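You operate a simulated robot arm through the tools that you are given. There is no shell and no other tool. Be economical: measure what you need, move in short steps, check, and stop when the job is done.

You are at the controls of a simulated robot arm. One attempt, no reset.

Task
Fill the water jug to about its red line, pour the teal beaker to about its line, chill the jug.
Fine: the clear jug, filled first at the water filter; bottom fridge shelf; shut the fridge. Set down upright: clear water jug.
Where things are to end (x, y in the base frame): clear water jug within 0.06 m of [-0.03, -1.37].

The check looks at the end state, three seconds after you hand in, the way a careful person would. Anything else that was tipped, shoved, dropped, spilled or broken makes it a failure.

Robot
A 6-joint arm with a two-finger parallel gripper on a trunk, on a base that drives. Base frame: it is fixed to the floor where the robot stands at the start and does not move with it; the origin is under the middle of the robot, x ahead of it, y to its left, z up; the surface under the hand at the start is at about z = 0.82. Units: m, rad, N and s.
With the tool pointing down near the work surface it reaches from about 0.18 to 0.76 m from the robot's upright axis, wherever it stands. Its first joint turns from -2.897 to 2.897 rad. Places, roughly: boost switch [-0.5, -1.6, 1.5]; bottom fridge shelf [0, -1.5, 0.5]; clear water jug (12x9x15 cm) [0.2, -0.5, 0.9]; cold dial [-0.4, -1.3, 1.5]; defrost button [-0.4, -1.4, 1.5]; filter tap [0.5, 0, 1.1]; fridge door [-0.3, -1.4, 0.7]; water filter [0.6, -0.1, 1.1]. Payload 3.91 kg.
Tool frame: the origin (TCP) lies between the finger pads and is the grasp point; the fingertips stand 0.03 m ahead of it; z points along the fingers, y is the line along which they close. The gripper opens to 0.11 m. The fingers are 0.02 m wide and 0.01 m thick; the gripper's body (0.048 by 0.112 m) begins 0.055 m behind the TCP.
Orientation is told as [roll, pitch, yaw] about the base's x, y, z axes, in that order, counted from this pose: with the fingers straight down and closing along the base's y, the tool's x points along the base's -x, its y along +y and its z along -z.

Tools
- The arm moves only by the tool step_arm. Its argument "steps" is a list of rows, each an object (a shift or turn left out is 0, a gripper value left out holds the last) with "linear": the shift along the base's x, y, z in units of 250 mm (1.0 is 250 mm), a list of three; "rotation": the turn, a rotation vector about the base's x, y, z in units of 120 degrees (1.0 is 120 degrees), a list of three; "claw": the gripper command, from -1 (shut) to 1 (fully open), values between in proportion. In form: [{"linear": [x, y, z], "rotation": [wx, wy, wz], "claw": claw}, ...]. A call has 1 to 10 rows; each row is the pose to reach, as a shift and turn from the pose commanded when the call began. A call with a number of a shift or a turn outside -1 to 1 is refused whole. Each row takes 0.2 s and may step no farther than 0.05 m and 0.15 rad from the row before; otherwise, or with a gripper value out of range, the whole call is refused. Where a pose cannot be reached the arm comes as near as it can. A force on the tool above 90 N (or 10 N above the force at the start of the call, whichever is more), or a blocked arm, ends the call early, and 0.2 s more pass. The fingers move at their own pace (about 0.045 m/s each) and stop on an object; they squeeze with about 25 N. The grip force told is the motor's: it shows also when the fingers shut on nothing. Time passes only in rows, and 0.2 s behind the last, so rows that repeat a pose let the fingers close. The reply holds the time, the measured pose of the TCP, the force on the tool along the base axes, the opening and the grip force, in the units named above and with some noise, with the torque about the TCP (base axes, N m) and any sound that the robot's microphone picked up, and new pictures: "views" is both (left out), scene, wrist or none.
- Cameras (640 x 400 px; columns grow to the right, rows downward): "scene" is now at [-0.0187, 0.0778, 1.5446]; the picture's right is [-0.88, -0.47, 0.00], its down [-0.28, 0.52, -0.81] and it looks along [0.38, -0.71, -0.59] (base axes); focal length 228 px, centre (320, 200). "wrist" rides on the gripper at [0.071, 0.022, -0.107] in the tool frame; the picture's right is [-0.29, 0.96, 0.00], its down [-0.76, -0.23, -0.61] and it looks along [-0.58, -0.18, 0.79] (tool axes); focal length 243 px, centre (320, 200). There is no depth. A picture from a camera that has moved, and an enlarged one, comes with that camera's place and axes in the base frame and with its lens.
- lift_body(by): slides the trunk up (or, below 0, down) by that many m; the arm and the scene camera ride with it, the base frame stays. It gives what a move gives, with no picture.
- drive_base(legs): drives the robot by 1 to 6 legs, each [ahead, left, turn to the left] in m, m and rad, along the robot's own axes; the way and the turn of a leg run together, so that a leg with both is an arc; at most 1.5 m and 3.142 rad a leg. The arm and the cameras ride along, it lands a little off, and it stops where it bumps. It gives what a move gives, and a new picture of the scene camera.
- turn_head(pan, tilt): turns the head with the scene camera to pan (to the left, within 1.501 rad either way) and tilt (down, from -0.506 to 1.204), counted from straight ahead of the robot. It gives what a move gives, and a new picture of the scene camera.
- inspect(camera, box): a new picture of the part [left, top, right, bottom] of that camera's present view, enlarged. The clock stands still meanwhile.
- hand_in(): hands the job in; it is judged then, once.

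Go step by step. Nothing tells you exact positions but the pictures and the camera data: compare them with the known pose of the tool, close in by small moves and look again before you grip or let go. The budget is 120 turns and 260 pictures, counting those below and the enlarged ones. Unless the task says otherwise, let go and move clear before handing in, and close with one line.

The tools are called after ">>>" as name(argument=value, ...) on one line, values as JSON. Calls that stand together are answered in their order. step_arm: Moves the arm, as the interface text tells. Its arguments: {"type":"object","properties":{"steps":{"type":"array","items":{"type":"object","properties":{"linear":{"type":"array","items":{"type":"number"}},"rotation":{"type":"array","items":{"type":"number"}},"claw":{"type":"number"}}}},"views":{"type":"string","enum":["both","scene","wrist","none"]}},"required":["steps"]} The other tools are called the same way: lift_body (by) slides the trunk up or down; drive_base (legs) drives the base; turn_head (pan, tilt) turns the head that bears the scene camera; inspect (camera, box) takes an enlarged picture of a part of a camera's view; hand_in () hands the job in.

At the start:

```text
t: 0.0
ee_pos: [0.1391, -0.2934, 1.2457]
tcp_rot: [-0.001, -0.001, 0.0]
contact_force: [0.9, 0.8, -0.2]
wrist_torque: [0.02, 0.01, 0.0]
gripper_width: 0.1099
gripper_force: 0.0
trunk travel left (down, up): [-0.5, 0.09]
robot x, y, heading: [0.0028, -0.0003, -0.005]
head pan, tilt: [-1.079, 0.634]
```

scene: 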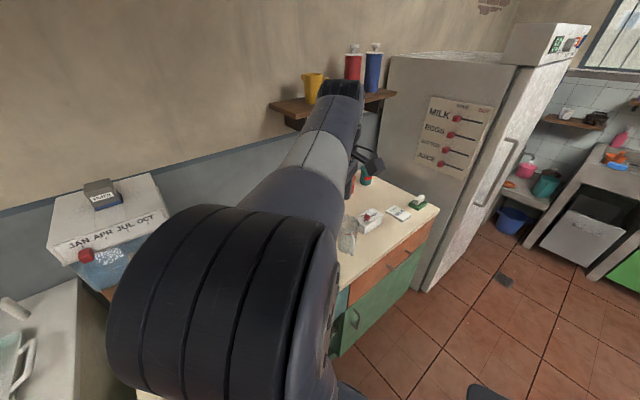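
wrist: 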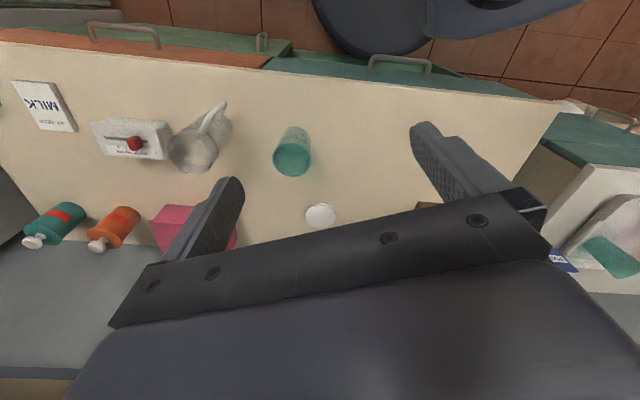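

I see the clear jug and the teal beaker on the counter in the wrist view; the fridge is to the right, the filter to the left. I look around first, then enlarge the key objects.

>>> turn_head(pan=0.0, tilt=0.6)

>>> inspect(camera="wrist", box=[60, 60, 360, 260])

>>> turn_head(pan=-1.5, tilt=0.5)

```text
t: 1.3
ee_pos: [0.1399, -0.2933, 1.2446]
tcp_rot: [0.0, 0.0, 0.001]
contact_force: [0.4, 0.0, 0.2]
wrist_torque: [0.04, -0.03, 0.0]
gripper_width: 0.1101
gripper_force: 0.0
trunk travel left (down, up): [-0.5, 0.09]
robot x, y, heading: [-0.0037, 0.0036, -0.003]
head pan, tilt: [0.0, 0.6]
camera scene: at [0.0285, 0.1547, 1.5476], right [0.0, -1.0, 0.0], down [-0.56, 0.0, -0.83], along [0.83, 0.0, -0.56], focal length 228 px, centre (320, 200)
```

scene: 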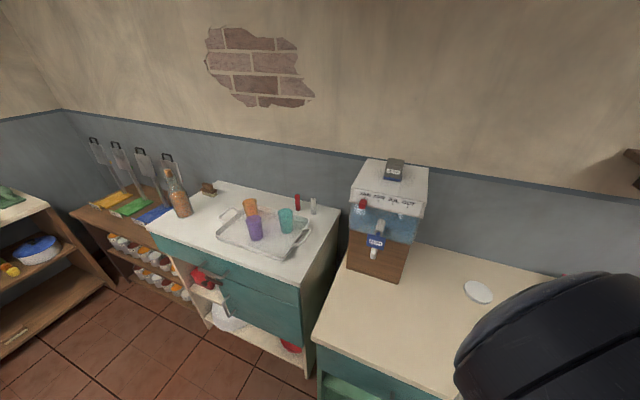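

```text
2.00 times, centred on (210, 160) of wrist
camera zoom: at [0.0682, -0.2723, 1.3524], right [0.29, 0.96, 0.0], down [0.76, -0.23, 0.61], along [0.58, -0.18, -0.79], focal length 485 px, centre (540, 280)
```

zoom: 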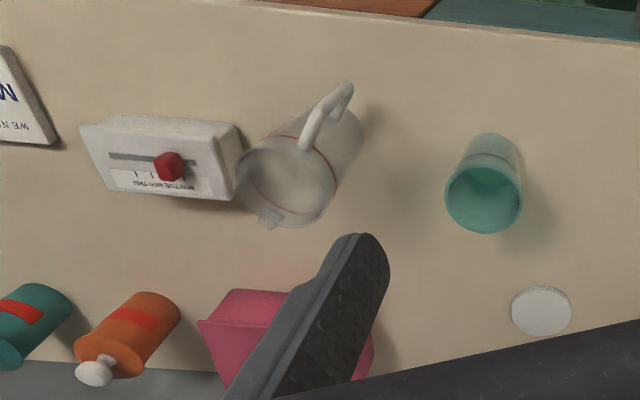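

```text
t: 2.9
ee_pos: [0.1391, -0.2939, 1.246]
tcp_rot: [0.0, -0.001, -0.001]
contact_force: [0.4, 0.3, -0.6]
wrist_torque: [0.0, 0.01, 0.0]
gripper_width: 0.1103
gripper_force: 0.1
trunk travel left (down, up): [-0.5, 0.09]
robot x, y, heading: [-0.0039, 0.0012, 0.004]
head pan, tilt: [-1.499, 0.499]
camera scene: at [-0.0534, 0.0641, 1.5567], right [-1.0, -0.07, 0.0], down [-0.03, 0.48, -0.88], along [0.06, -0.88, -0.48], focal length 228 px, centre (320, 200)
```

scene: 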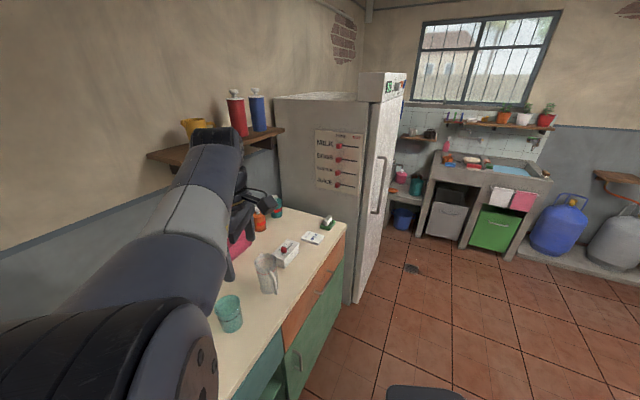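

The teal beaker stands near y≈-0.37, jug near [0.19, -0.54] with its handle toward me-left. I look closely at the filter tap, the beakers and the fridge.

>>> inspect(camera="scene", box=[260, 90, 420, 190])

>>> inspect(camera="scene", box=[200, 230, 360, 330])

>>> turn_head(pan=-0.1, tilt=0.6)

>>> inspect(camera="scene", box=[260, 140, 420, 240])

>>> inspect(camera="scene", box=[160, 180, 320, 280])

```text
4.00 times, centred on (340, 140) of scene
camera zoom: at [-0.0534, 0.0641, 1.5567], right [-1.0, -0.07, 0.0], down [-0.03, 0.48, -0.88], along [0.06, -0.88, -0.48], focal length 914 px, centre (240, 440)
```

zoom: 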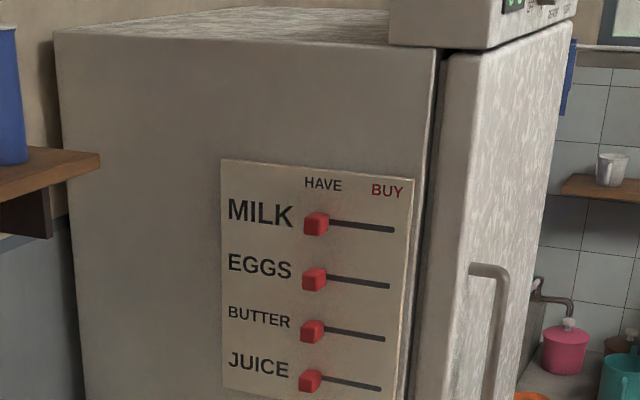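

```text
4.00 times, centred on (280, 280) of scene
camera zoom: at [-0.0534, 0.0641, 1.5567], right [-1.0, -0.07, 0.0], down [-0.03, 0.48, -0.88], along [0.06, -0.88, -0.48], focal length 914 px, centre (480, -120)
```

zoom: 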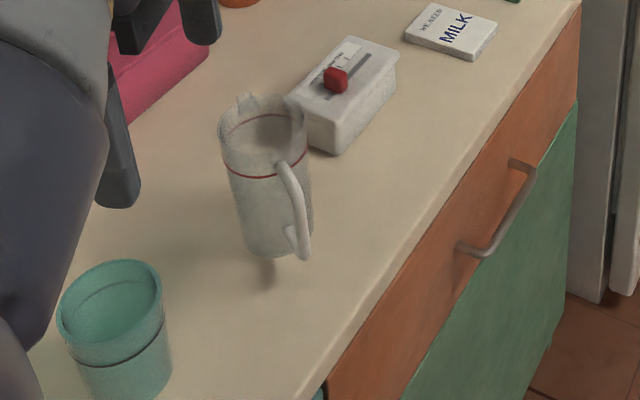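

```text
t: 4.5
ee_pos: [0.1388, -0.2938, 1.2453]
tcp_rot: [0.001, -0.001, 0.0]
contact_force: [0.3, -0.4, -0.3]
wrist_torque: [-0.01, -0.04, 0.02]
gripper_width: 0.1101
gripper_force: 0.1
trunk travel left (down, up): [-0.5, 0.09]
robot x, y, heading: [-0.0015, 0.0008, -0.001]
head pan, tilt: [-0.099, 0.6]
camera scene: at [0.028, 0.146, 1.5476], right [-0.1, -0.99, 0.0], down [-0.56, 0.06, -0.83], along [0.82, -0.08, -0.56], focal length 228 px, centre (320, 200)
```

scene: 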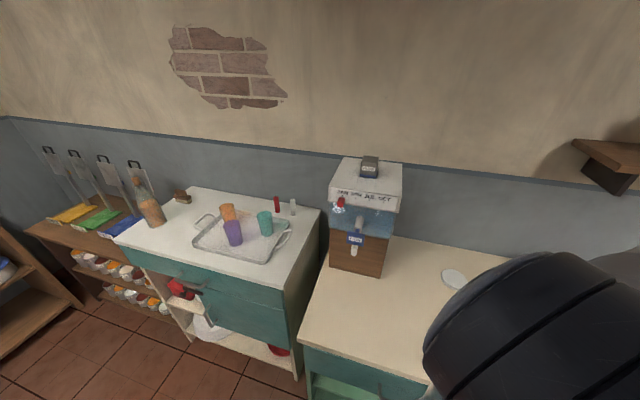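

```text
4.00 times, centred on (340, 190) of scene
camera zoom: at [0.028, 0.146, 1.5476], right [-0.1, -0.99, 0.0], down [-0.56, 0.06, -0.83], along [0.82, -0.08, -0.56], focal length 914 px, centre (240, 240)
```

zoom: 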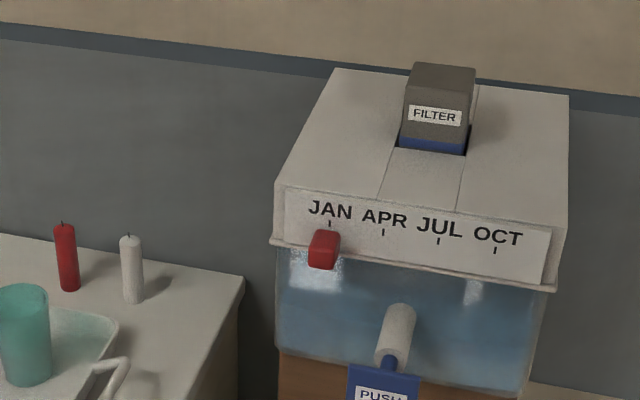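

```text
4.00 times, centred on (240, 230) of scene
camera zoom: at [0.028, 0.146, 1.5476], right [-0.1, -0.99, 0.0], down [-0.56, 0.06, -0.83], along [0.82, -0.08, -0.56], focal length 914 px, centre (640, 80)
```

zoom: 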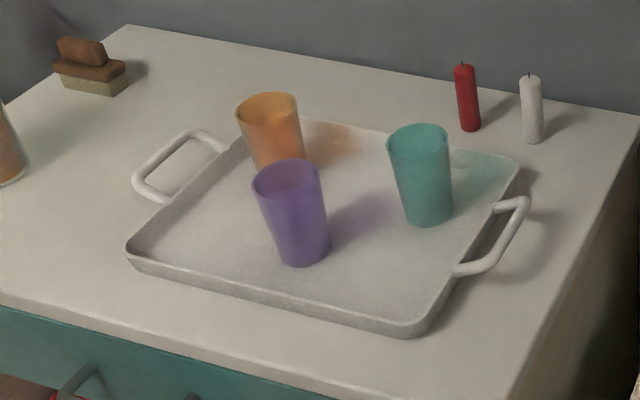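

The counter beaker has a dark line, so it is the target beaker. Now the tap's lower part.

>>> inspect(camera="scene", box=[310, 195, 406, 285])

>>> turn_head(pan=-0.1, tilt=0.9)

>>> inspect(camera="wrist", box=[200, 90, 360, 190])

```text
4.44 times, centred on (358, 240) of scene
camera zoom: at [0.028, 0.146, 1.5476], right [-0.1, -0.99, 0.0], down [-0.56, 0.06, -0.83], along [0.82, -0.08, -0.56], focal length 1015 px, centre (151, 22)
```

zoom: 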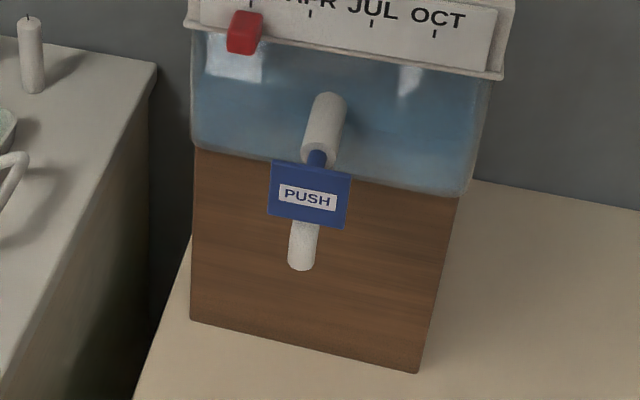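

```text
t: 5.2
ee_pos: [0.1395, -0.2937, 1.2457]
tcp_rot: [0.002, -0.001, 0.0]
contact_force: [-0.5, 0.2, 1.2]
wrist_torque: [-0.01, -0.01, 0.02]
gripper_width: 0.1099
gripper_force: 0.0
trunk travel left (down, up): [-0.5, 0.09]
robot x, y, heading: [0.0004, 0.0019, -0.003]
head pan, tilt: [-0.099, 0.901]
camera scene: at [0.0152, 0.1473, 1.5229], right [-0.1, -1.0, 0.0], down [-0.78, 0.08, -0.62], along [0.62, -0.06, -0.78], focal length 228 px, centre (320, 200)
```

scene: 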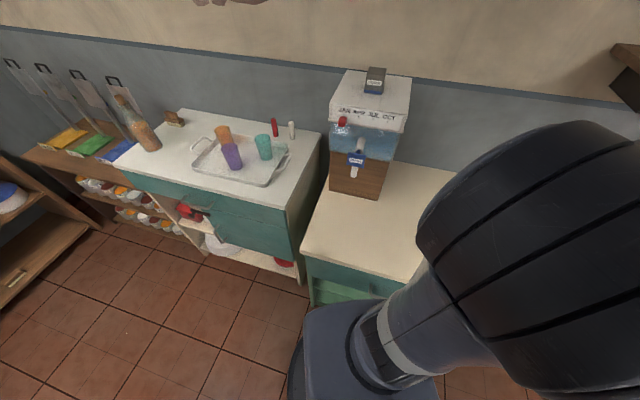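

```text
4.00 times, centred on (280, 140) of wrist
camera zoom: at [0.0682, -0.2723, 1.3524], right [0.29, 0.96, 0.0], down [0.76, -0.23, 0.61], along [0.58, -0.18, -0.79], focal length 970 px, centre (480, 440)
```

zoom: 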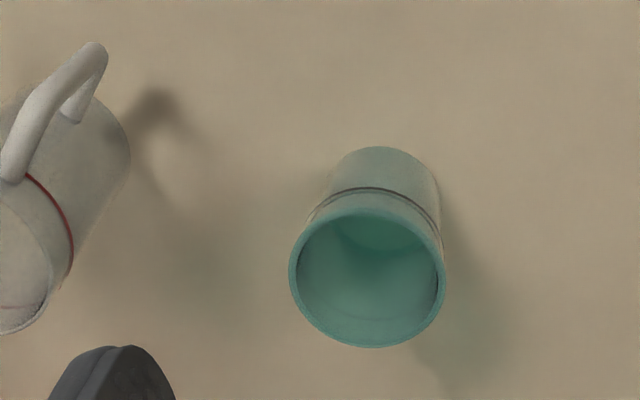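

The outlet of the tap is about [0.51, -0.01, 1.0] over the counter, with a PUSH plate in front; the beaker is about [0.27, -0.39]. I will take the jug from its handle side with the tool pitched 45°, pointing toward its spout (yaw about -55°), and first move to a high pre-grasp to look again.

>>> step_arm(steps=[{"linear": [-0.0156, -0.0468, -0.0584], "rotation": [-0.018, -0.0345, -0.0434], "claw": 1}, {"linear": [-0.0312, -0.0936, -0.1168], "rotation": [-0.0359, -0.0691, -0.0868]}, {"linear": [-0.0468, -0.1404, -0.1752], "rotation": [-0.0539, -0.1036, -0.1302]}, {"linear": [-0.0624, -0.1872, -0.2336], "rotation": [-0.0719, -0.1381, -0.1736]}, {"linear": [-0.078, -0.234, -0.292], "rotation": [-0.0899, -0.1727, -0.217]}, {"linear": [-0.0936, -0.2808, -0.3504], "rotation": [-0.1078, -0.2072, -0.2603]}, {"linear": [-0.1092, -0.3276, -0.4088], "rotation": [-0.1258, -0.2417, -0.3037]}, {"linear": [-0.1248, -0.3744, -0.4672], "rotation": [-0.1438, -0.2762, -0.3471]}, {"linear": [-0.1404, -0.4212, -0.5256], "rotation": [-0.1617, -0.3108, -0.3905]}, {"linear": [-0.156, -0.468, -0.584], "rotation": [-0.1797, -0.3453, -0.4339]}], views="wrist")

>>> turn_head(pan=-1.1, tilt=0.8)

```text
t: 7.5
ee_pos: [0.1008, -0.4114, 1.1004]
tcp_rot: [0.002, -0.788, -0.962]
contact_force: [0.0, -0.4, 0.3]
wrist_torque: [0.02, 0.03, -0.02]
gripper_width: 0.11
gripper_force: 0.0
trunk travel left (down, up): [-0.5, 0.09]
robot x, y, heading: [0.0038, -0.0012, -0.003]
head pan, tilt: [-0.099, 0.901]
camera wrist: at [0.046, -0.295, 1.1249], right [0.9, 0.38, 0.21], down [-0.13, -0.22, 0.97], along [0.41, -0.9, -0.15], focal length 243 px, centre (320, 200)
```

wrist: 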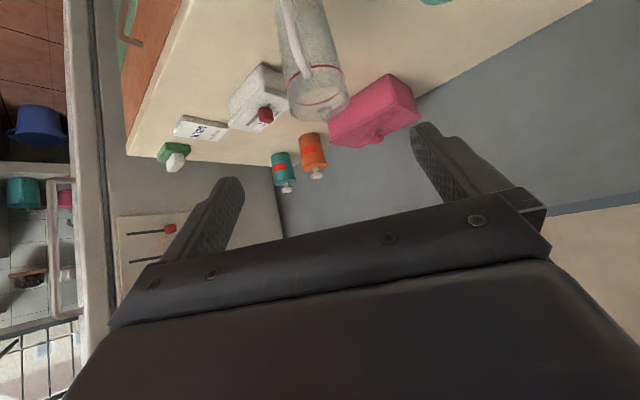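

```text
t: 8.7
ee_pos: [0.1006, -0.4117, 1.1002]
tcp_rot: [0.0, -0.785, -0.959]
contact_force: [-0.9, -0.7, -0.6]
wrist_torque: [0.01, -0.01, -0.04]
gripper_width: 0.1098
gripper_force: 0.1
trunk travel left (down, up): [-0.5, 0.09]
robot x, y, heading: [0.0028, -0.0029, 0.001]
head pan, tilt: [-1.1, 0.799]
camera scene: at [-0.0233, 0.083, 1.5307], right [-0.89, -0.45, 0.0], down [-0.33, 0.64, -0.7], along [0.32, -0.62, -0.72], focal length 228 px, centre (320, 200)
```

scene: 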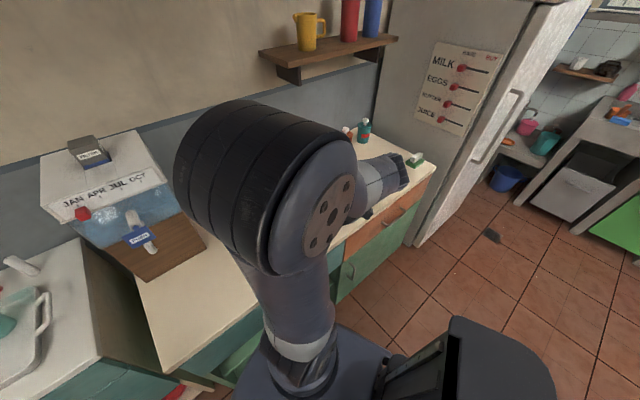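

The pose is as commanded. I enlarge the jug in the wrist view to fix its yaw and position.

>>> inspect(camera="wrist", box=[220, 0, 380, 130])

```text
3.08 times, centred on (300, 65) of wrist
camera zoom: at [0.0459, -0.295, 1.1252], right [0.9, 0.38, 0.21], down [-0.13, -0.22, 0.97], along [0.41, -0.9, -0.15], focal length 746 px, centre (382, 615)
```

zoom: 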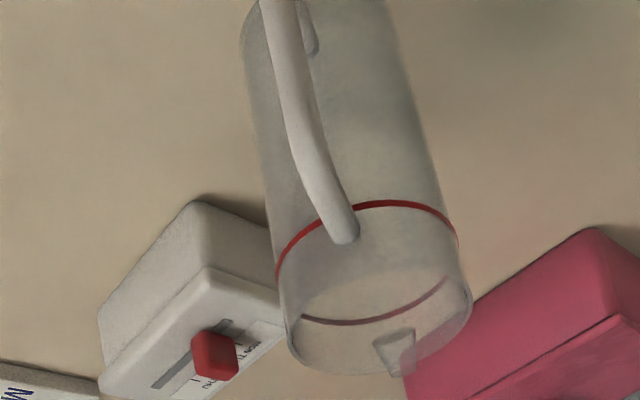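

The jug's spout points to about yaw -51°, axis near [0.193, -0.553]. I close in to 10 cm short of the grip and look again.

>>> step_arm(steps=[{"linear": [0.045, -0.074, -0.094]}, {"linear": [0.09, -0.149, -0.189]}, {"linear": [0.136, -0.223, -0.283]}, {"linear": [0.181, -0.298, -0.377]}], views="wrist")

>>> inspect(camera="wrist", box=[160, 0, 480, 200])

>>> turn_head(pan=-1.45, tilt=0.9)

```text
t: 9.7
ee_pos: [0.1461, -0.4853, 1.0058]
tcp_rot: [0.002, -0.787, -0.96]
contact_force: [-0.9, 0.2, -0.3]
wrist_torque: [0.0, -0.04, -0.03]
gripper_width: 0.11
gripper_force: 0.1
trunk travel left (down, up): [-0.5, 0.09]
robot x, y, heading: [0.0014, 0.0003, 0.0]
head pan, tilt: [-1.1, 0.799]
camera wrist: at [0.0908, -0.3698, 1.0299], right [0.9, 0.38, 0.2], down [-0.13, -0.22, 0.97], along [0.41, -0.9, -0.15], focal length 243 px, centre (320, 200)
```

wrist: 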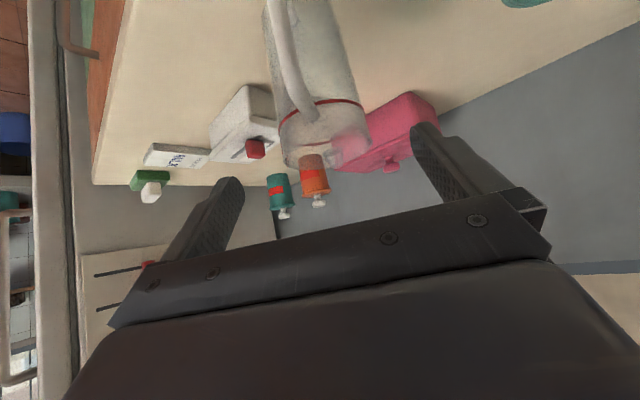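

```text
2.00 times, centred on (320, 100) of wrist
camera zoom: at [0.0908, -0.3698, 1.0299], right [0.9, 0.38, 0.2], down [-0.13, -0.22, 0.97], along [0.41, -0.9, -0.15], focal length 485 px, centre (320, 400)
```

zoom: 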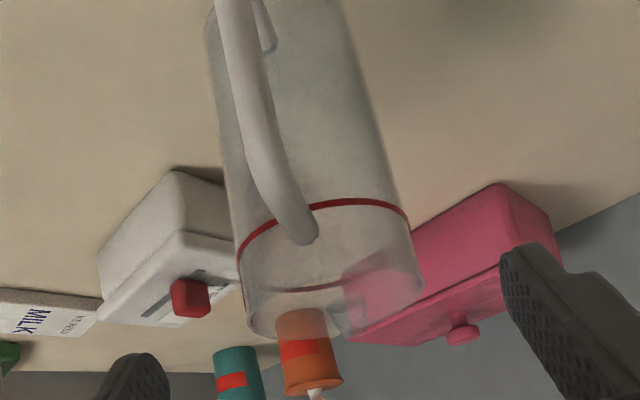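

```text
t: 10.6
ee_pos: [0.1449, -0.4853, 1.0052]
tcp_rot: [-0.001, -0.784, -0.961]
contact_force: [-0.1, 0.8, -0.5]
wrist_torque: [0.0, 0.01, 0.01]
gripper_width: 0.1098
gripper_force: 0.0
trunk travel left (down, up): [-0.5, 0.09]
robot x, y, heading: [-0.0033, 0.0003, -0.002]
head pan, tilt: [-1.45, 0.901]
camera scene: at [-0.0508, 0.0798, 1.5228], right [-0.99, -0.12, 0.0], down [-0.09, 0.78, -0.62], along [0.08, -0.62, -0.78], focal length 228 px, centre (320, 200)
```

scene: 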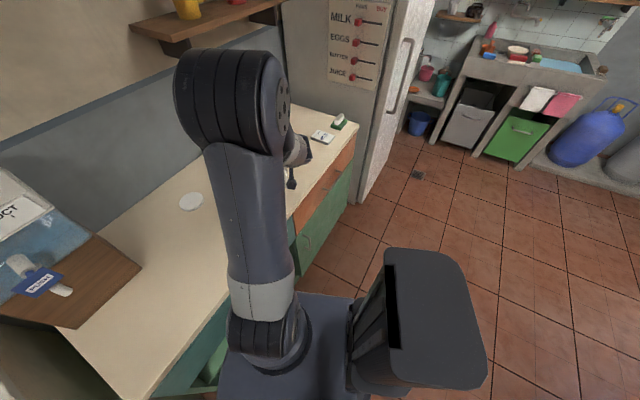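

Rim is near [0.20, -0.565, 0.95], so the counter is about z=0.80 and the handle will pass under the palm. I advance along the tool axis in two parts.

>>> step_arm(steps=[{"linear": [0.031, -0.046, -0.056]}, {"linear": [0.062, -0.092, -0.112]}, {"linear": [0.093, -0.137, -0.167]}, {"linear": [0.124, -0.183, -0.223]}], views="wrist")

>>> inspect(camera="wrist", box=[160, 0, 480, 200])

```text
t: 11.6
ee_pos: [0.1757, -0.5315, 0.9478]
tcp_rot: [0.0, -0.786, -0.961]
contact_force: [-0.3, 1.2, -0.3]
wrist_torque: [-0.01, -0.01, 0.0]
gripper_width: 0.1102
gripper_force: 0.1
trunk travel left (down, up): [-0.5, 0.09]
robot x, y, heading: [0.0013, -0.0057, 0.003]
head pan, tilt: [-1.45, 0.901]
camera wrist: at [0.1214, -0.4154, 0.9742], right [0.9, 0.38, 0.2], down [-0.13, -0.22, 0.97], along [0.41, -0.9, -0.15], focal length 243 px, centre (320, 200)
```

wrist: 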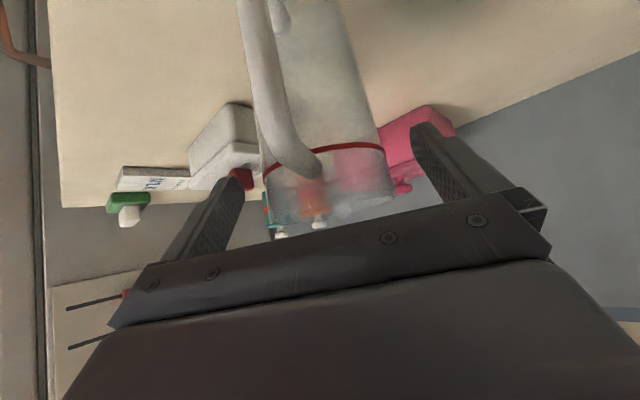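

```text
2.00 times, centred on (320, 100) of wrist
camera zoom: at [0.1214, -0.4154, 0.9742], right [0.9, 0.38, 0.2], down [-0.13, -0.22, 0.97], along [0.41, -0.9, -0.15], focal length 485 px, centre (320, 400)
```

zoom: 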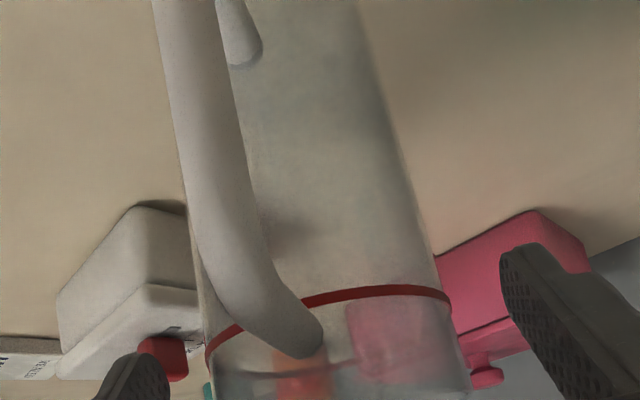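

The jug sits centred between the fingers, perhaps 3 mm to the right. I go the last 4 cm with a small lateral correction, watching the forces.

>>> step_arm(steps=[{"linear": [0.02, -0.018, -0.026]}, {"linear": [0.038, -0.042, -0.052]}, {"linear": [0.057, -0.063, -0.078]}, {"linear": [0.076, -0.084, -0.104]}], views="wrist")

>>> inspect(camera="wrist", box=[160, 60, 480, 260])

```text
t: 12.6
ee_pos: [0.1964, -0.552, 0.923]
tcp_rot: [0.0, -0.785, -0.96]
contact_force: [-0.8, -0.4, 2.4]
wrist_torque: [0.1, 0.06, 0.04]
gripper_width: 0.1098
gripper_force: 0.0
trunk travel left (down, up): [-0.5, 0.09]
robot x, y, heading: [-0.0012, -0.0021, -0.0]
head pan, tilt: [-1.45, 0.901]
camera wrist: at [0.1404, -0.4367, 0.9489], right [0.9, 0.38, 0.21], down [-0.13, -0.22, 0.97], along [0.41, -0.9, -0.15], focal length 243 px, centre (320, 200)
```

wrist: 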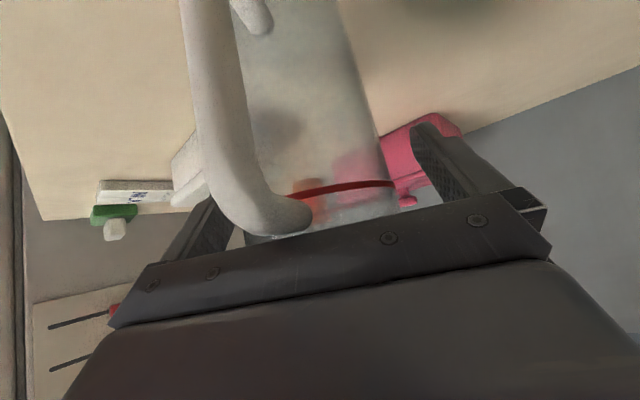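

```text
2.00 times, centred on (320, 160) of wrist
camera zoom: at [0.1404, -0.4367, 0.9489], right [0.9, 0.38, 0.21], down [-0.13, -0.22, 0.97], along [0.41, -0.9, -0.15], focal length 485 px, centre (320, 280)
```

zoom: 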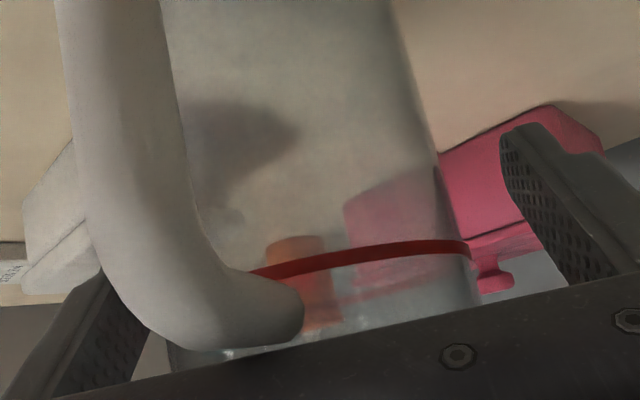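

Light contact (about 2 N) suggests the palm just touches the handle top. I close the fingers and check the width.

>>> step_arm(steps=[{"claw": -1}, {"claw": -1}, {"claw": -1}, {"claw": -1}, {"claw": -1}], views="wrist")

```text
t: 13.8
ee_pos: [0.1949, -0.5525, 0.9237]
tcp_rot: [0.001, -0.785, -0.96]
contact_force: [0.3, -1.5, 5.0]
wrist_torque: [-0.03, 0.04, 0.02]
gripper_width: 0.0834
gripper_force: 24.8
trunk travel left (down, up): [-0.5, 0.09]
robot x, y, heading: [0.002, -0.0005, -0.001]
head pan, tilt: [-1.45, 0.901]
camera wrist: at [0.1404, -0.4368, 0.9489], right [0.9, 0.38, 0.21], down [-0.13, -0.22, 0.97], along [0.41, -0.9, -0.15], focal length 243 px, centre (320, 200)
```

wrist: 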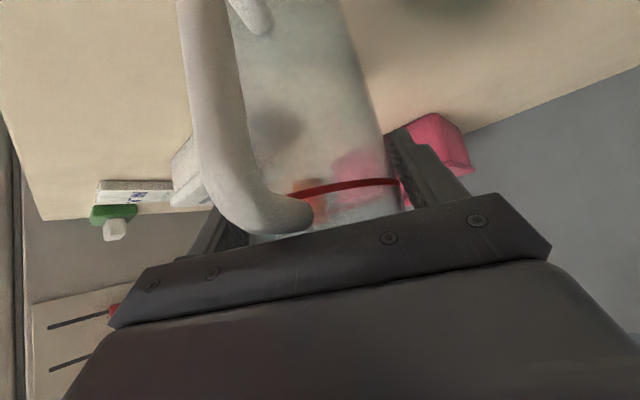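

Gripped at 0.083 m width, near the full diameter. I lift a little, then more, and check that the jug stays upright.

>>> step_arm(steps=[{"linear": [0, 0, 0.04], "claw": -1}, {"linear": [0, 0, 0.1]}, {"linear": [0, 0, 0.2]}, {"linear": [0, 0, 0.32]}, {"linear": [0, 0, 0.44]}, {"linear": [0, 0, 0.56]}], views="both")

```text
t: 15.2
ee_pos: [0.1951, -0.5521, 1.0647]
tcp_rot: [0.0, -0.785, -0.96]
contact_force: [0.0, 0.4, -1.9]
wrist_torque: [-0.04, 0.01, -0.03]
gripper_width: 0.0833
gripper_force: 24.6
trunk travel left (down, up): [-0.5, 0.09]
robot x, y, heading: [0.0022, 0.0, 0.002]
head pan, tilt: [-1.45, 0.901]
camera scene: at [-0.0508, 0.0798, 1.5228], right [-0.99, -0.12, 0.0], down [-0.09, 0.78, -0.62], along [0.07, -0.62, -0.78], focal length 228 px, centre (320, 200)
camera wrist: at [0.1408, -0.4368, 1.0889], right [0.9, 0.38, 0.2], down [-0.13, -0.22, 0.97], along [0.41, -0.9, -0.15], focal length 243 px, centre (320, 200)
```

scene: 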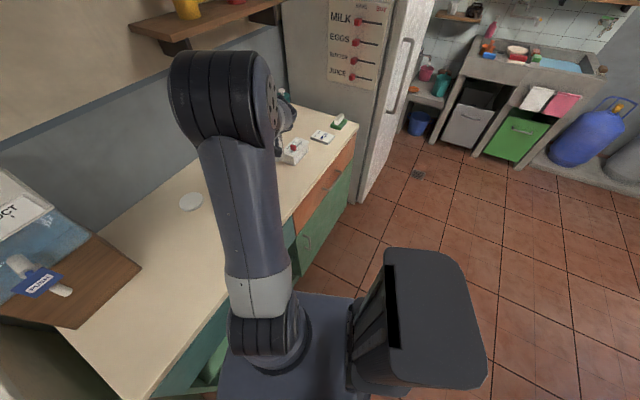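
wrist: 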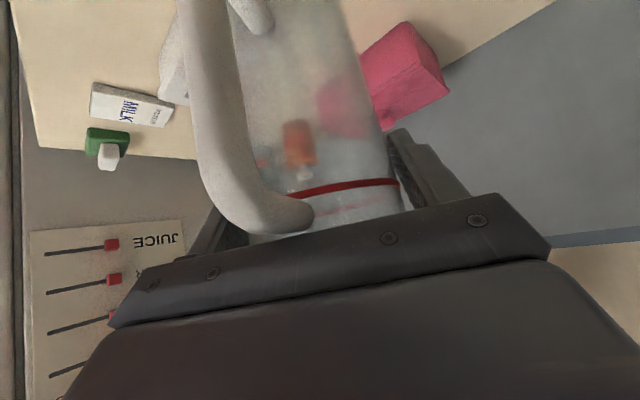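

The jug is held upright. I swing it over to the left toward the tap, turning to yaw -21° to face the filter, keeping it short of the tap, and use the wrist view to fix the outlet.

>>> step_arm(steps=[{"linear": [0.054, 0.168, 0.04], "rotation": [0, 0, 0.02]}, {"linear": [0.109, 0.335, 0.08], "rotation": [0, 0, 0.04]}, {"linear": [0.163, 0.503, 0.12], "rotation": [0, 0, 0.061]}, {"linear": [0.217, 0.671, 0.16], "rotation": [0, 0, 0.081]}, {"linear": [0.271, 0.838, 0.2], "rotation": [0, 0, 0.101]}], views="none")

>>> step_arm(steps=[{"linear": [0.06, 0.17, 0], "rotation": [0, 0, 0.02]}, {"linear": [0.12, 0.34, 0], "rotation": [0, 0, 0.04]}, {"linear": [0.18, 0.5, 0], "rotation": [0, 0, 0.061]}, {"linear": [0.24, 0.67, 0], "rotation": [0, 0, 0.081]}, {"linear": [0.29, 0.84, 0], "rotation": [0, 0, 0.101]}, {"linear": [0.35, 1.0, 0], "rotation": [0, 0, 0.121]}, {"linear": [0.4, 1.0, 0], "rotation": [0, 0, 0.145]}, {"linear": [0.4, 1.0, 0], "rotation": [0, 0, 0.182]}], views="wrist")

>>> turn_head(pan=0.0, tilt=0.7)

```text
t: 16.4
ee_pos: [0.2651, -0.3424, 1.1123]
tcp_rot: [-0.001, -0.786, -0.749]
contact_force: [0.1, 0.2, -1.2]
wrist_torque: [0.04, -0.01, -0.03]
gripper_width: 0.0833
gripper_force: 25.3
trunk travel left (down, up): [-0.5, 0.09]
robot x, y, heading: [-0.0029, -0.0037, 0.001]
head pan, tilt: [-1.45, 0.901]
```

```text
t: 18.1
ee_pos: [0.3643, -0.0931, 1.1139]
tcp_rot: [0.0, -0.786, -0.366]
contact_force: [-0.7, 0.2, -1.6]
wrist_torque: [-0.03, 0.0, 0.0]
gripper_width: 0.083
gripper_force: 25.4
trunk travel left (down, up): [-0.5, 0.09]
robot x, y, heading: [0.0008, 0.002, -0.003]
head pan, tilt: [-1.45, 0.901]
camera wrist: at [0.2539, -0.0271, 1.1391], right [0.53, 0.82, 0.21], down [0.02, -0.25, 0.97], along [0.85, -0.51, -0.15], focal length 243 px, centre (320, 200)
```

wrist: 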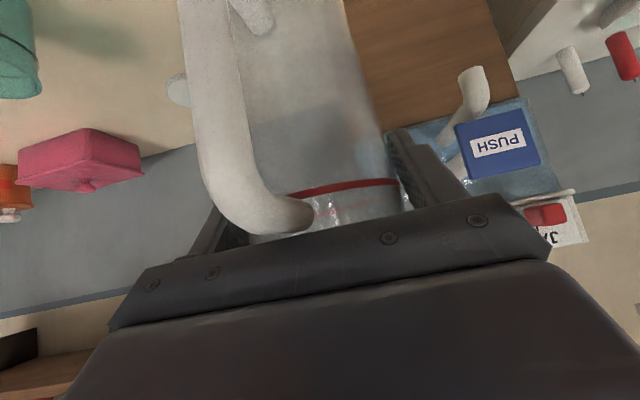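

```text
t: 19.7
ee_pos: [0.3645, -0.0914, 1.1142]
tcp_rot: [-0.001, -0.785, -0.37]
contact_force: [-0.7, 0.0, -1.3]
wrist_torque: [-0.03, -0.01, 0.02]
gripper_width: 0.0832
gripper_force: 25.1
trunk travel left (down, up): [-0.5, 0.09]
robot x, y, heading: [0.0013, 0.0017, 0.001]
head pan, tilt: [0.0, 0.7]
camera scene: at [0.0251, 0.1548, 1.539], right [0.0, -1.0, 0.0], down [-0.64, 0.0, -0.76], along [0.76, 0.0, -0.64], focal length 228 px, centre (320, 200)
```

scene: 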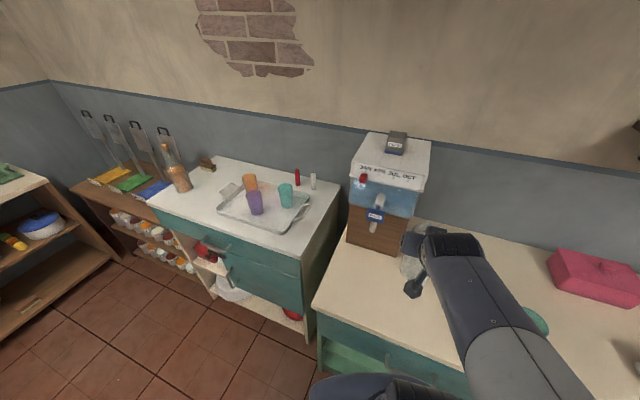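

Triangulating the two views puts the nozzle tip at about [0.477, 0.0, 1.035] and the PUSH plate centre at [0.487, 0.0, 1.095]. I lower the jug, slide it under the nozzle, and check before setting it down.

>>> step_arm(steps=[{"linear": [0, 0, -0.15]}, {"linear": [0, 0, -0.3]}, {"linear": [0, 0, -0.45]}, {"linear": [0, 0, -0.61]}, {"linear": [0.1, 0.1, -0.61]}, {"linear": [0.2, 0.19, -0.61]}, {"linear": [0.3, 0.29, -0.61]}, {"linear": [0.406, 0.384, -0.61]}], views="both")

>>> inspect(camera="scene", box=[320, 160, 480, 260])

```text
t: 21.5
ee_pos: [0.4653, 0.0057, 0.9598]
tcp_rot: [0.0, -0.787, -0.367]
contact_force: [-0.8, -0.6, -0.8]
wrist_torque: [0.04, -0.02, 0.04]
gripper_width: 0.0833
gripper_force: 24.5
out of reach, approached as far as the arm can: row 3
trunk travel left (down, up): [-0.5, 0.09]
robot x, y, heading: [-0.0002, 0.0005, 0.002]
head pan, tilt: [0.0, 0.7]
camera scene: at [0.0252, 0.1549, 1.5389], right [0.0, -1.0, 0.0], down [-0.64, 0.0, -0.76], along [0.76, 0.0, -0.64], focal length 228 px, centre (320, 200)
camera wrist: at [0.3551, 0.0698, 0.9854], right [0.54, 0.82, 0.21], down [0.02, -0.25, 0.97], along [0.84, -0.51, -0.15], focal length 243 px, centre (320, 200)
```

scene: 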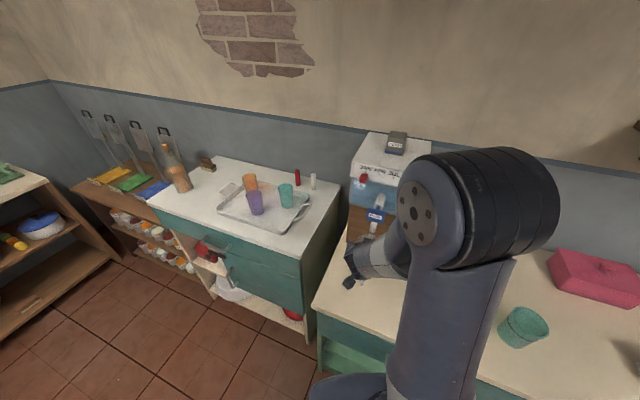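
wrist: 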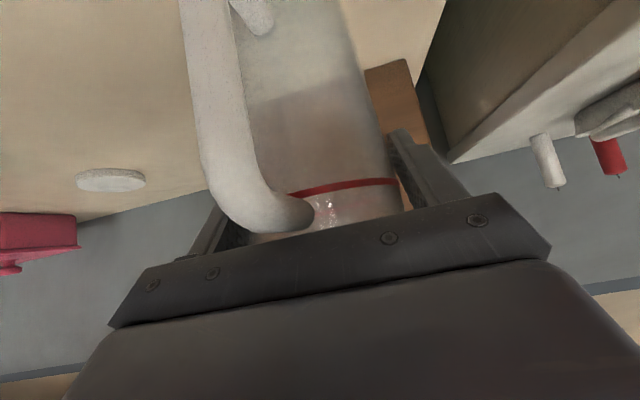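

```text
4.00 times, centred on (400, 210) of scene
camera zoom: at [0.0252, 0.1549, 1.5389], right [0.0, -1.0, 0.0], down [-0.64, 0.0, -0.76], along [0.76, 0.0, -0.64], focal length 914 px, centre (0, 160)
```

zoom: 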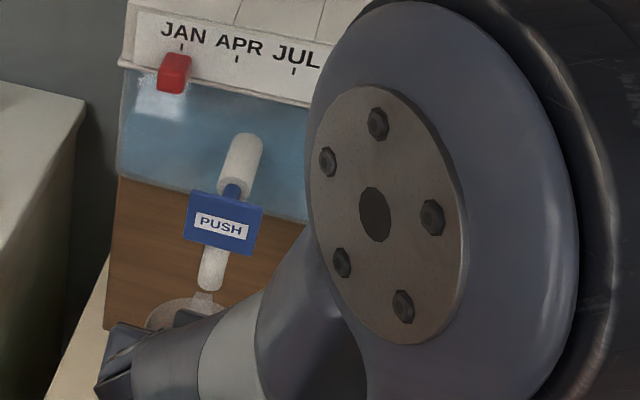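

The jug rim shows just where predicted beneath the nozzle. I lower it to the counter.

>>> step_arm(steps=[{"linear": [0, 0, -0.05]}, {"linear": [0, 0, -0.1]}, {"linear": [0, 0, -0.125]}, {"linear": [0, 0, -0.14]}], views="none")

```text
t: 22.5
ee_pos: [0.4647, 0.0032, 0.9261]
tcp_rot: [0.0, -0.784, -0.367]
contact_force: [-0.5, 0.9, -1.1]
wrist_torque: [0.0, -0.01, -0.02]
gripper_width: 0.0832
gripper_force: 25.0
trunk travel left (down, up): [-0.5, 0.09]
robot x, y, heading: [0.0039, 0.0007, -0.002]
head pan, tilt: [0.0, 0.7]
```

Not yet carrying on the counter. I lower by millimetres.

>>> step_arm(steps=[{"linear": [0, 0, -0.006]}, {"linear": [0, 0, -0.012]}, {"linear": [0, 0, -0.018]}], views="none")

```text
t: 23.3
ee_pos: [0.4644, 0.0028, 0.9238]
tcp_rot: [0.002, -0.792, -0.37]
contact_force: [-1.2, -3.3, 20.5]
wrist_torque: [0.11, 0.65, 0.02]
gripper_width: 0.0836
gripper_force: 24.9
trunk travel left (down, up): [-0.5, 0.09]
robot x, y, heading: [0.0008, -0.0027, -0.0]
head pan, tilt: [0.0, 0.7]
```

It touched down (20 N). I relieve the press by 2.5 mm, open, and back off along the tool axis.

>>> step_arm(steps=[{"linear": [0, 0, 0.01]}, {"linear": [0, 0, 0.01], "claw": 1}, {"linear": [0, 0, 0.01], "claw": 1}, {"linear": [0, 0, 0.01], "claw": 1}], views="none")

>>> step_arm(steps=[{"linear": [-0.04, 0.015, 0.042]}, {"linear": [-0.1, 0.038, 0.107]}, {"linear": [-0.2, 0.076, 0.214]}, {"linear": [-0.3, 0.115, 0.32]}, {"linear": [-0.4, 0.153, 0.43]}], views="both")

```text
t: 24.3
ee_pos: [0.4657, 0.0036, 0.9244]
tcp_rot: [0.001, -0.786, -0.367]
contact_force: [-0.1, 0.4, 0.9]
wrist_torque: [0.02, 0.06, -0.01]
gripper_width: 0.11
gripper_force: 0.0
trunk travel left (down, up): [-0.5, 0.09]
robot x, y, heading: [-0.0045, 0.0007, 0.0]
head pan, tilt: [0.0, 0.7]
```

```text
t: 25.5
ee_pos: [0.365, 0.0428, 1.0327]
tcp_rot: [0.0, -0.785, -0.366]
contact_force: [0.4, -0.2, -0.2]
wrist_torque: [0.01, -0.01, 0.0]
gripper_width: 0.11
gripper_force: 0.0
trunk travel left (down, up): [-0.5, 0.09]
robot x, y, heading: [-0.0011, 0.0007, -0.005]
head pan, tilt: [0.0, 0.7]
camera scene: at [0.025, 0.1548, 1.5389], right [0.0, -1.0, 0.0], down [-0.64, 0.0, -0.76], along [0.76, 0.0, -0.64], focal length 228 px, centre (320, 200)
camera wrist: at [0.2544, 0.1074, 1.0576], right [0.53, 0.82, 0.21], down [0.02, -0.25, 0.97], along [0.84, -0.51, -0.15], focal length 243 px, centre (320, 200)
```

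scene: 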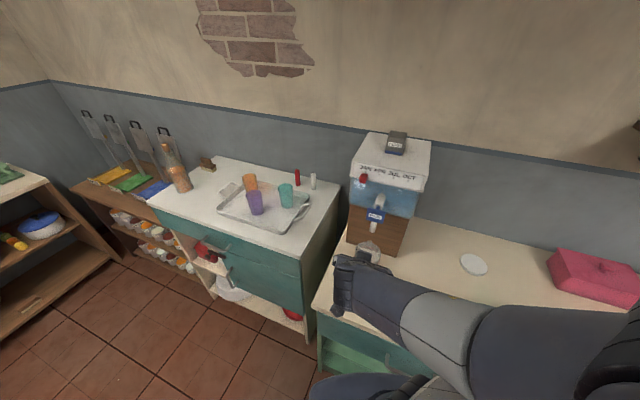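
wrist: 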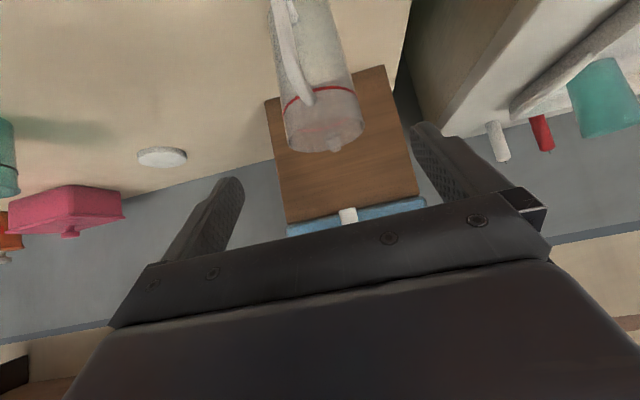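

The jug stands centred below the nozzle (the ray agrees with z≈1.035). Now I shut the fingers, turn the tool nearly vertical in front of the PUSH plate and see whether the view of the red line is clear.

>>> step_arm(steps=[{"linear": [0.0, 0.0, 0.06], "rotation": [0.02, 0.052, 0], "claw": -1}, {"linear": [0.04, -0.01, 0.12], "rotation": [0.04, 0.104, 0]}, {"linear": [0.08, -0.02, 0.18], "rotation": [0.06, 0.156, 0]}, {"linear": [0.12, -0.03, 0.24], "rotation": [0.08, 0.207, 0]}, {"linear": [0.15, -0.04, 0.29], "rotation": [0.1, 0.259, 0]}, {"linear": [0.18, -0.052, 0.308], "rotation": [0.12, 0.311, 0]}, {"linear": [0.18, -0.052, 0.308], "rotation": [0.12, 0.311, 0]}], views="both")

>>> inspect(camera="scene", box=[320, 160, 480, 260])

```text
t: 27.1
ee_pos: [0.4105, 0.028, 1.1083]
tcp_rot: [0.003, -0.086, -0.368]
contact_force: [1.0, -0.6, -0.1]
wrist_torque: [0.04, 0.02, 0.03]
gripper_width: 0.0
gripper_force: 24.9
trunk travel left (down, up): [-0.5, 0.09]
robot x, y, heading: [-0.0012, -0.0018, 0.002]
head pan, tilt: [0.0, 0.7]
camera scene: at [0.0254, 0.1548, 1.539], right [0.0, -1.0, 0.0], down [-0.64, 0.0, -0.76], along [0.76, 0.0, -0.64], focal length 228 px, centre (320, 200)
camera wrist: at [0.3434, 0.0774, 1.2087], right [0.61, 0.79, 0.03], down [0.57, -0.47, 0.67], along [0.54, -0.4, -0.74], focal length 243 px, centre (320, 200)
```

scene: 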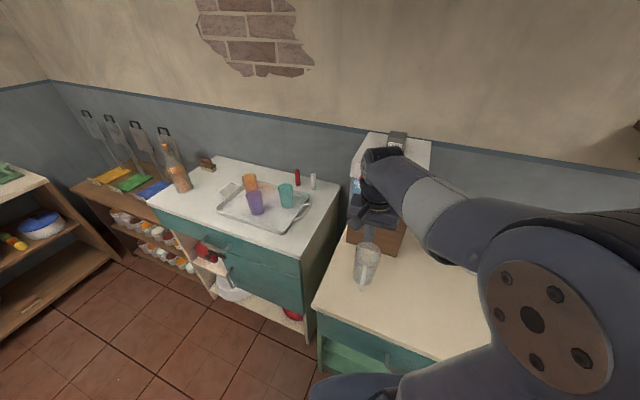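
wrist: 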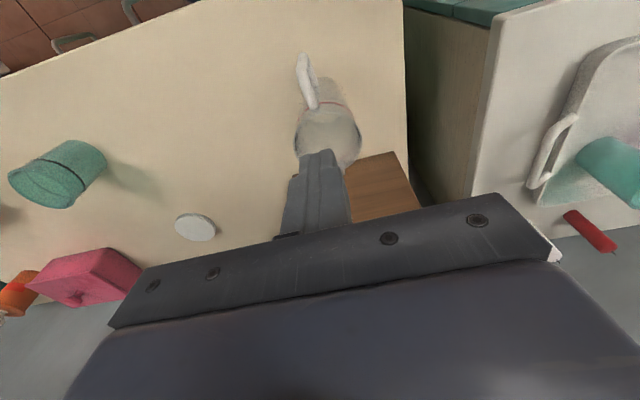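

```text
4.00 times, centred on (400, 210) of scene
camera zoom: at [0.0254, 0.1548, 1.539], right [0.0, -1.0, 0.0], down [-0.64, 0.0, -0.76], along [0.76, 0.0, -0.64], focal length 914 px, centre (0, 160)
```

zoom: 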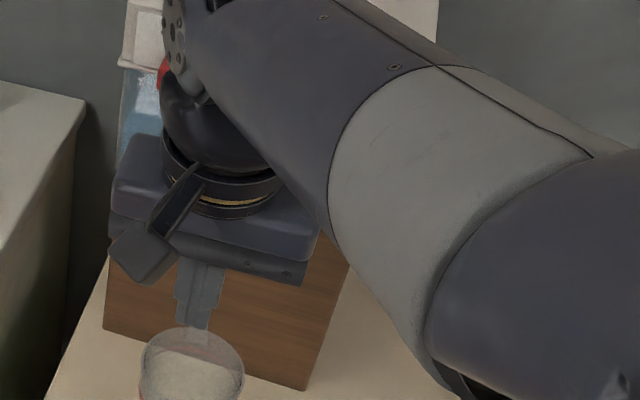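

The scene camera has a clear view of the jug. I advance toward the plate in steps.

>>> step_arm(steps=[{"linear": [0.07, -0.027, 0]}, {"linear": [0.14, -0.055, 0]}, {"linear": [0.19, -0.074, 0]}, {"linear": [0.22, -0.086, 0]}], views="wrist")

>>> inspect(camera="scene", box=[320, 200, 420, 300])

```text
t: 28.1
ee_pos: [0.4641, 0.0075, 1.1086]
tcp_rot: [0.001, -0.087, -0.369]
contact_force: [0.6, 0.5, -0.5]
wrist_torque: [0.0, 0.02, 0.02]
gripper_width: 0.0001
gripper_force: 25.4
trunk travel left (down, up): [-0.5, 0.09]
robot x, y, heading: [0.0006, 0.0021, 0.005]
head pan, tilt: [0.0, 0.7]
camera wrist: at [0.3978, 0.0553, 1.2086], right [0.61, 0.79, 0.03], down [0.57, -0.47, 0.67], along [0.54, -0.4, -0.74], focal length 243 px, centre (320, 200)
```

wrist: 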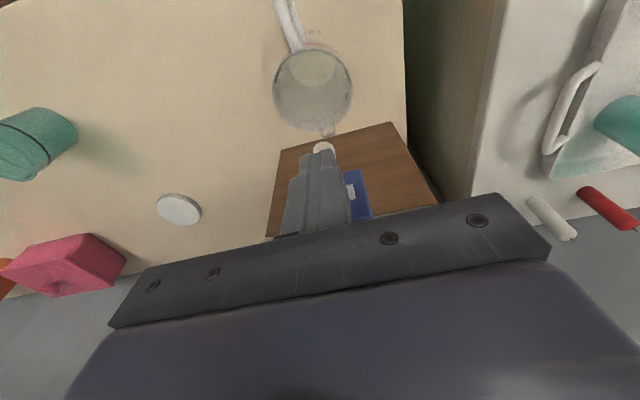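

```text
4.00 times, centred on (370, 250) of scene
camera zoom: at [0.0252, 0.1549, 1.539], right [0.0, -1.0, 0.0], down [-0.64, 0.0, -0.76], along [0.76, 0.0, -0.64], focal length 914 px, centre (120, 0)
```

zoom: 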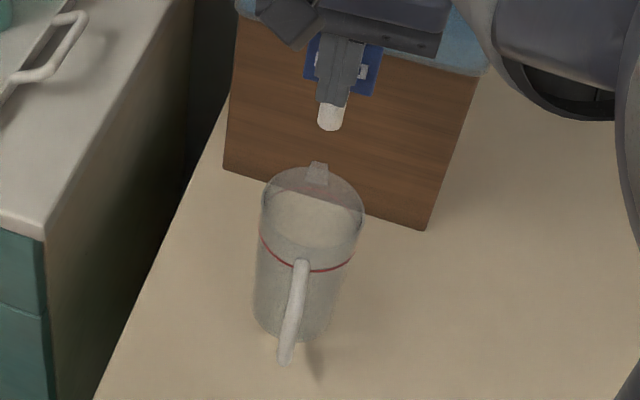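

The nozzle is right over the jug and the fingertip is just before the plate. I press on in small steps, holding briefly.

>>> step_arm(steps=[{"linear": [0.02, -0.008, 0]}, {"linear": [0.04, -0.016, 0]}, {"linear": [0.06, -0.023, 0]}], views="none")

>>> inspect(camera="scene", box=[320, 200, 420, 300])

```text
t: 28.9
ee_pos: [0.4781, 0.0025, 1.1084]
tcp_rot: [0.001, -0.085, -0.369]
contact_force: [-8.3, 0.8, 0.3]
wrist_torque: [-0.03, 0.26, -0.04]
gripper_width: 0.0
gripper_force: 25.3
trunk travel left (down, up): [-0.5, 0.09]
robot x, y, heading: [-0.0028, 0.0002, -0.0]
head pan, tilt: [0.0, 0.7]
```

```text
4.00 times, centred on (370, 250) of scene
camera zoom: at [0.0238, 0.155, 1.539], right [0.0, -1.0, 0.0], down [-0.64, 0.0, -0.77], along [0.77, 0.0, -0.64], focal length 914 px, centre (120, 0)
```

zoom: 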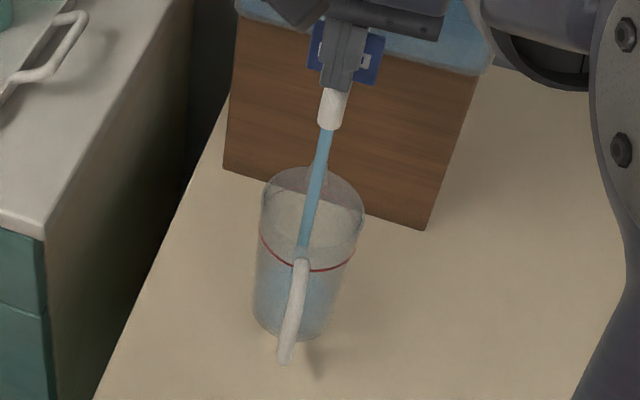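

Water is running into the jug. I hold and watch.

>>> step_arm(steps=[{"linear": [0, 0, 0]}, {"linear": [0, 0, 0]}], views="none")

>>> inspect(camera="scene", box=[335, 235, 400, 295])

```text
t: 29.5
ee_pos: [0.479, 0.0001, 1.1074]
tcp_rot: [-0.001, -0.089, -0.369]
contact_force: [-10.1, 0.8, -1.4]
wrist_torque: [0.0, 0.33, -0.04]
gripper_width: 0.0
gripper_force: 24.7
trunk travel left (down, up): [-0.5, 0.09]
robot x, y, heading: [-0.0005, -0.0025, -0.003]
head pan, tilt: [0.0, 0.7]
```

```text
6.67 times, centred on (368, 265) of scene
camera zoom: at [0.0238, 0.155, 1.5389], right [0.0, -1.0, 0.0], down [-0.64, 0.0, -0.77], along [0.77, 0.0, -0.64], focal length 1523 px, centre (3, -233)
```

zoom: 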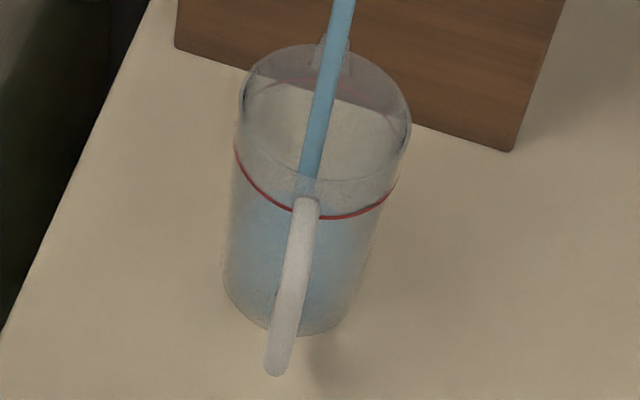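

>>> inspect(camera="scene", box=[350, 240, 385, 290])

>>> inspect(camera="wrist", box=[250, 0, 390, 140])

```text
8.00 times, centred on (368, 265) of scene
camera zoom: at [0.0238, 0.155, 1.5389], right [0.0, -1.0, 0.0], down [-0.64, 0.0, -0.77], along [0.77, 0.0, -0.64], focal length 1827 px, centre (-60, -320)
```

zoom: 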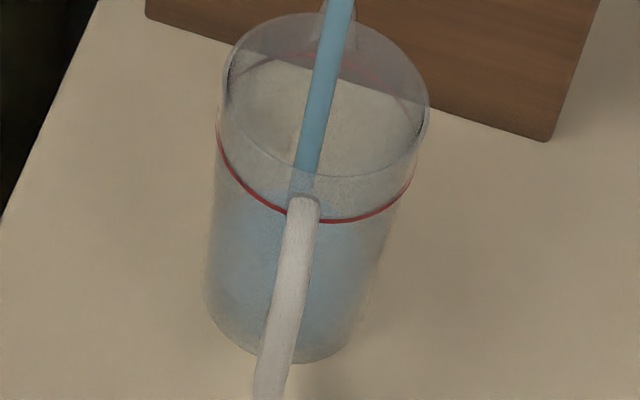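

```text
2.86 times, centred on (320, 70) of wrist
camera zoom: at [0.4116, 0.0502, 1.2086], right [0.61, 0.79, 0.03], down [0.57, -0.47, 0.67], along [0.54, -0.4, -0.74], focal length 693 px, centre (320, 571)
```

zoom: 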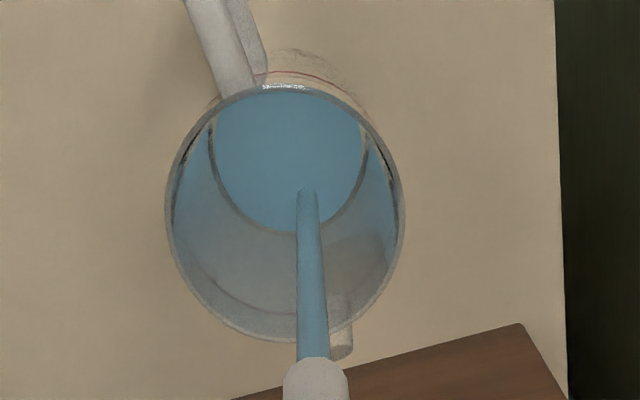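

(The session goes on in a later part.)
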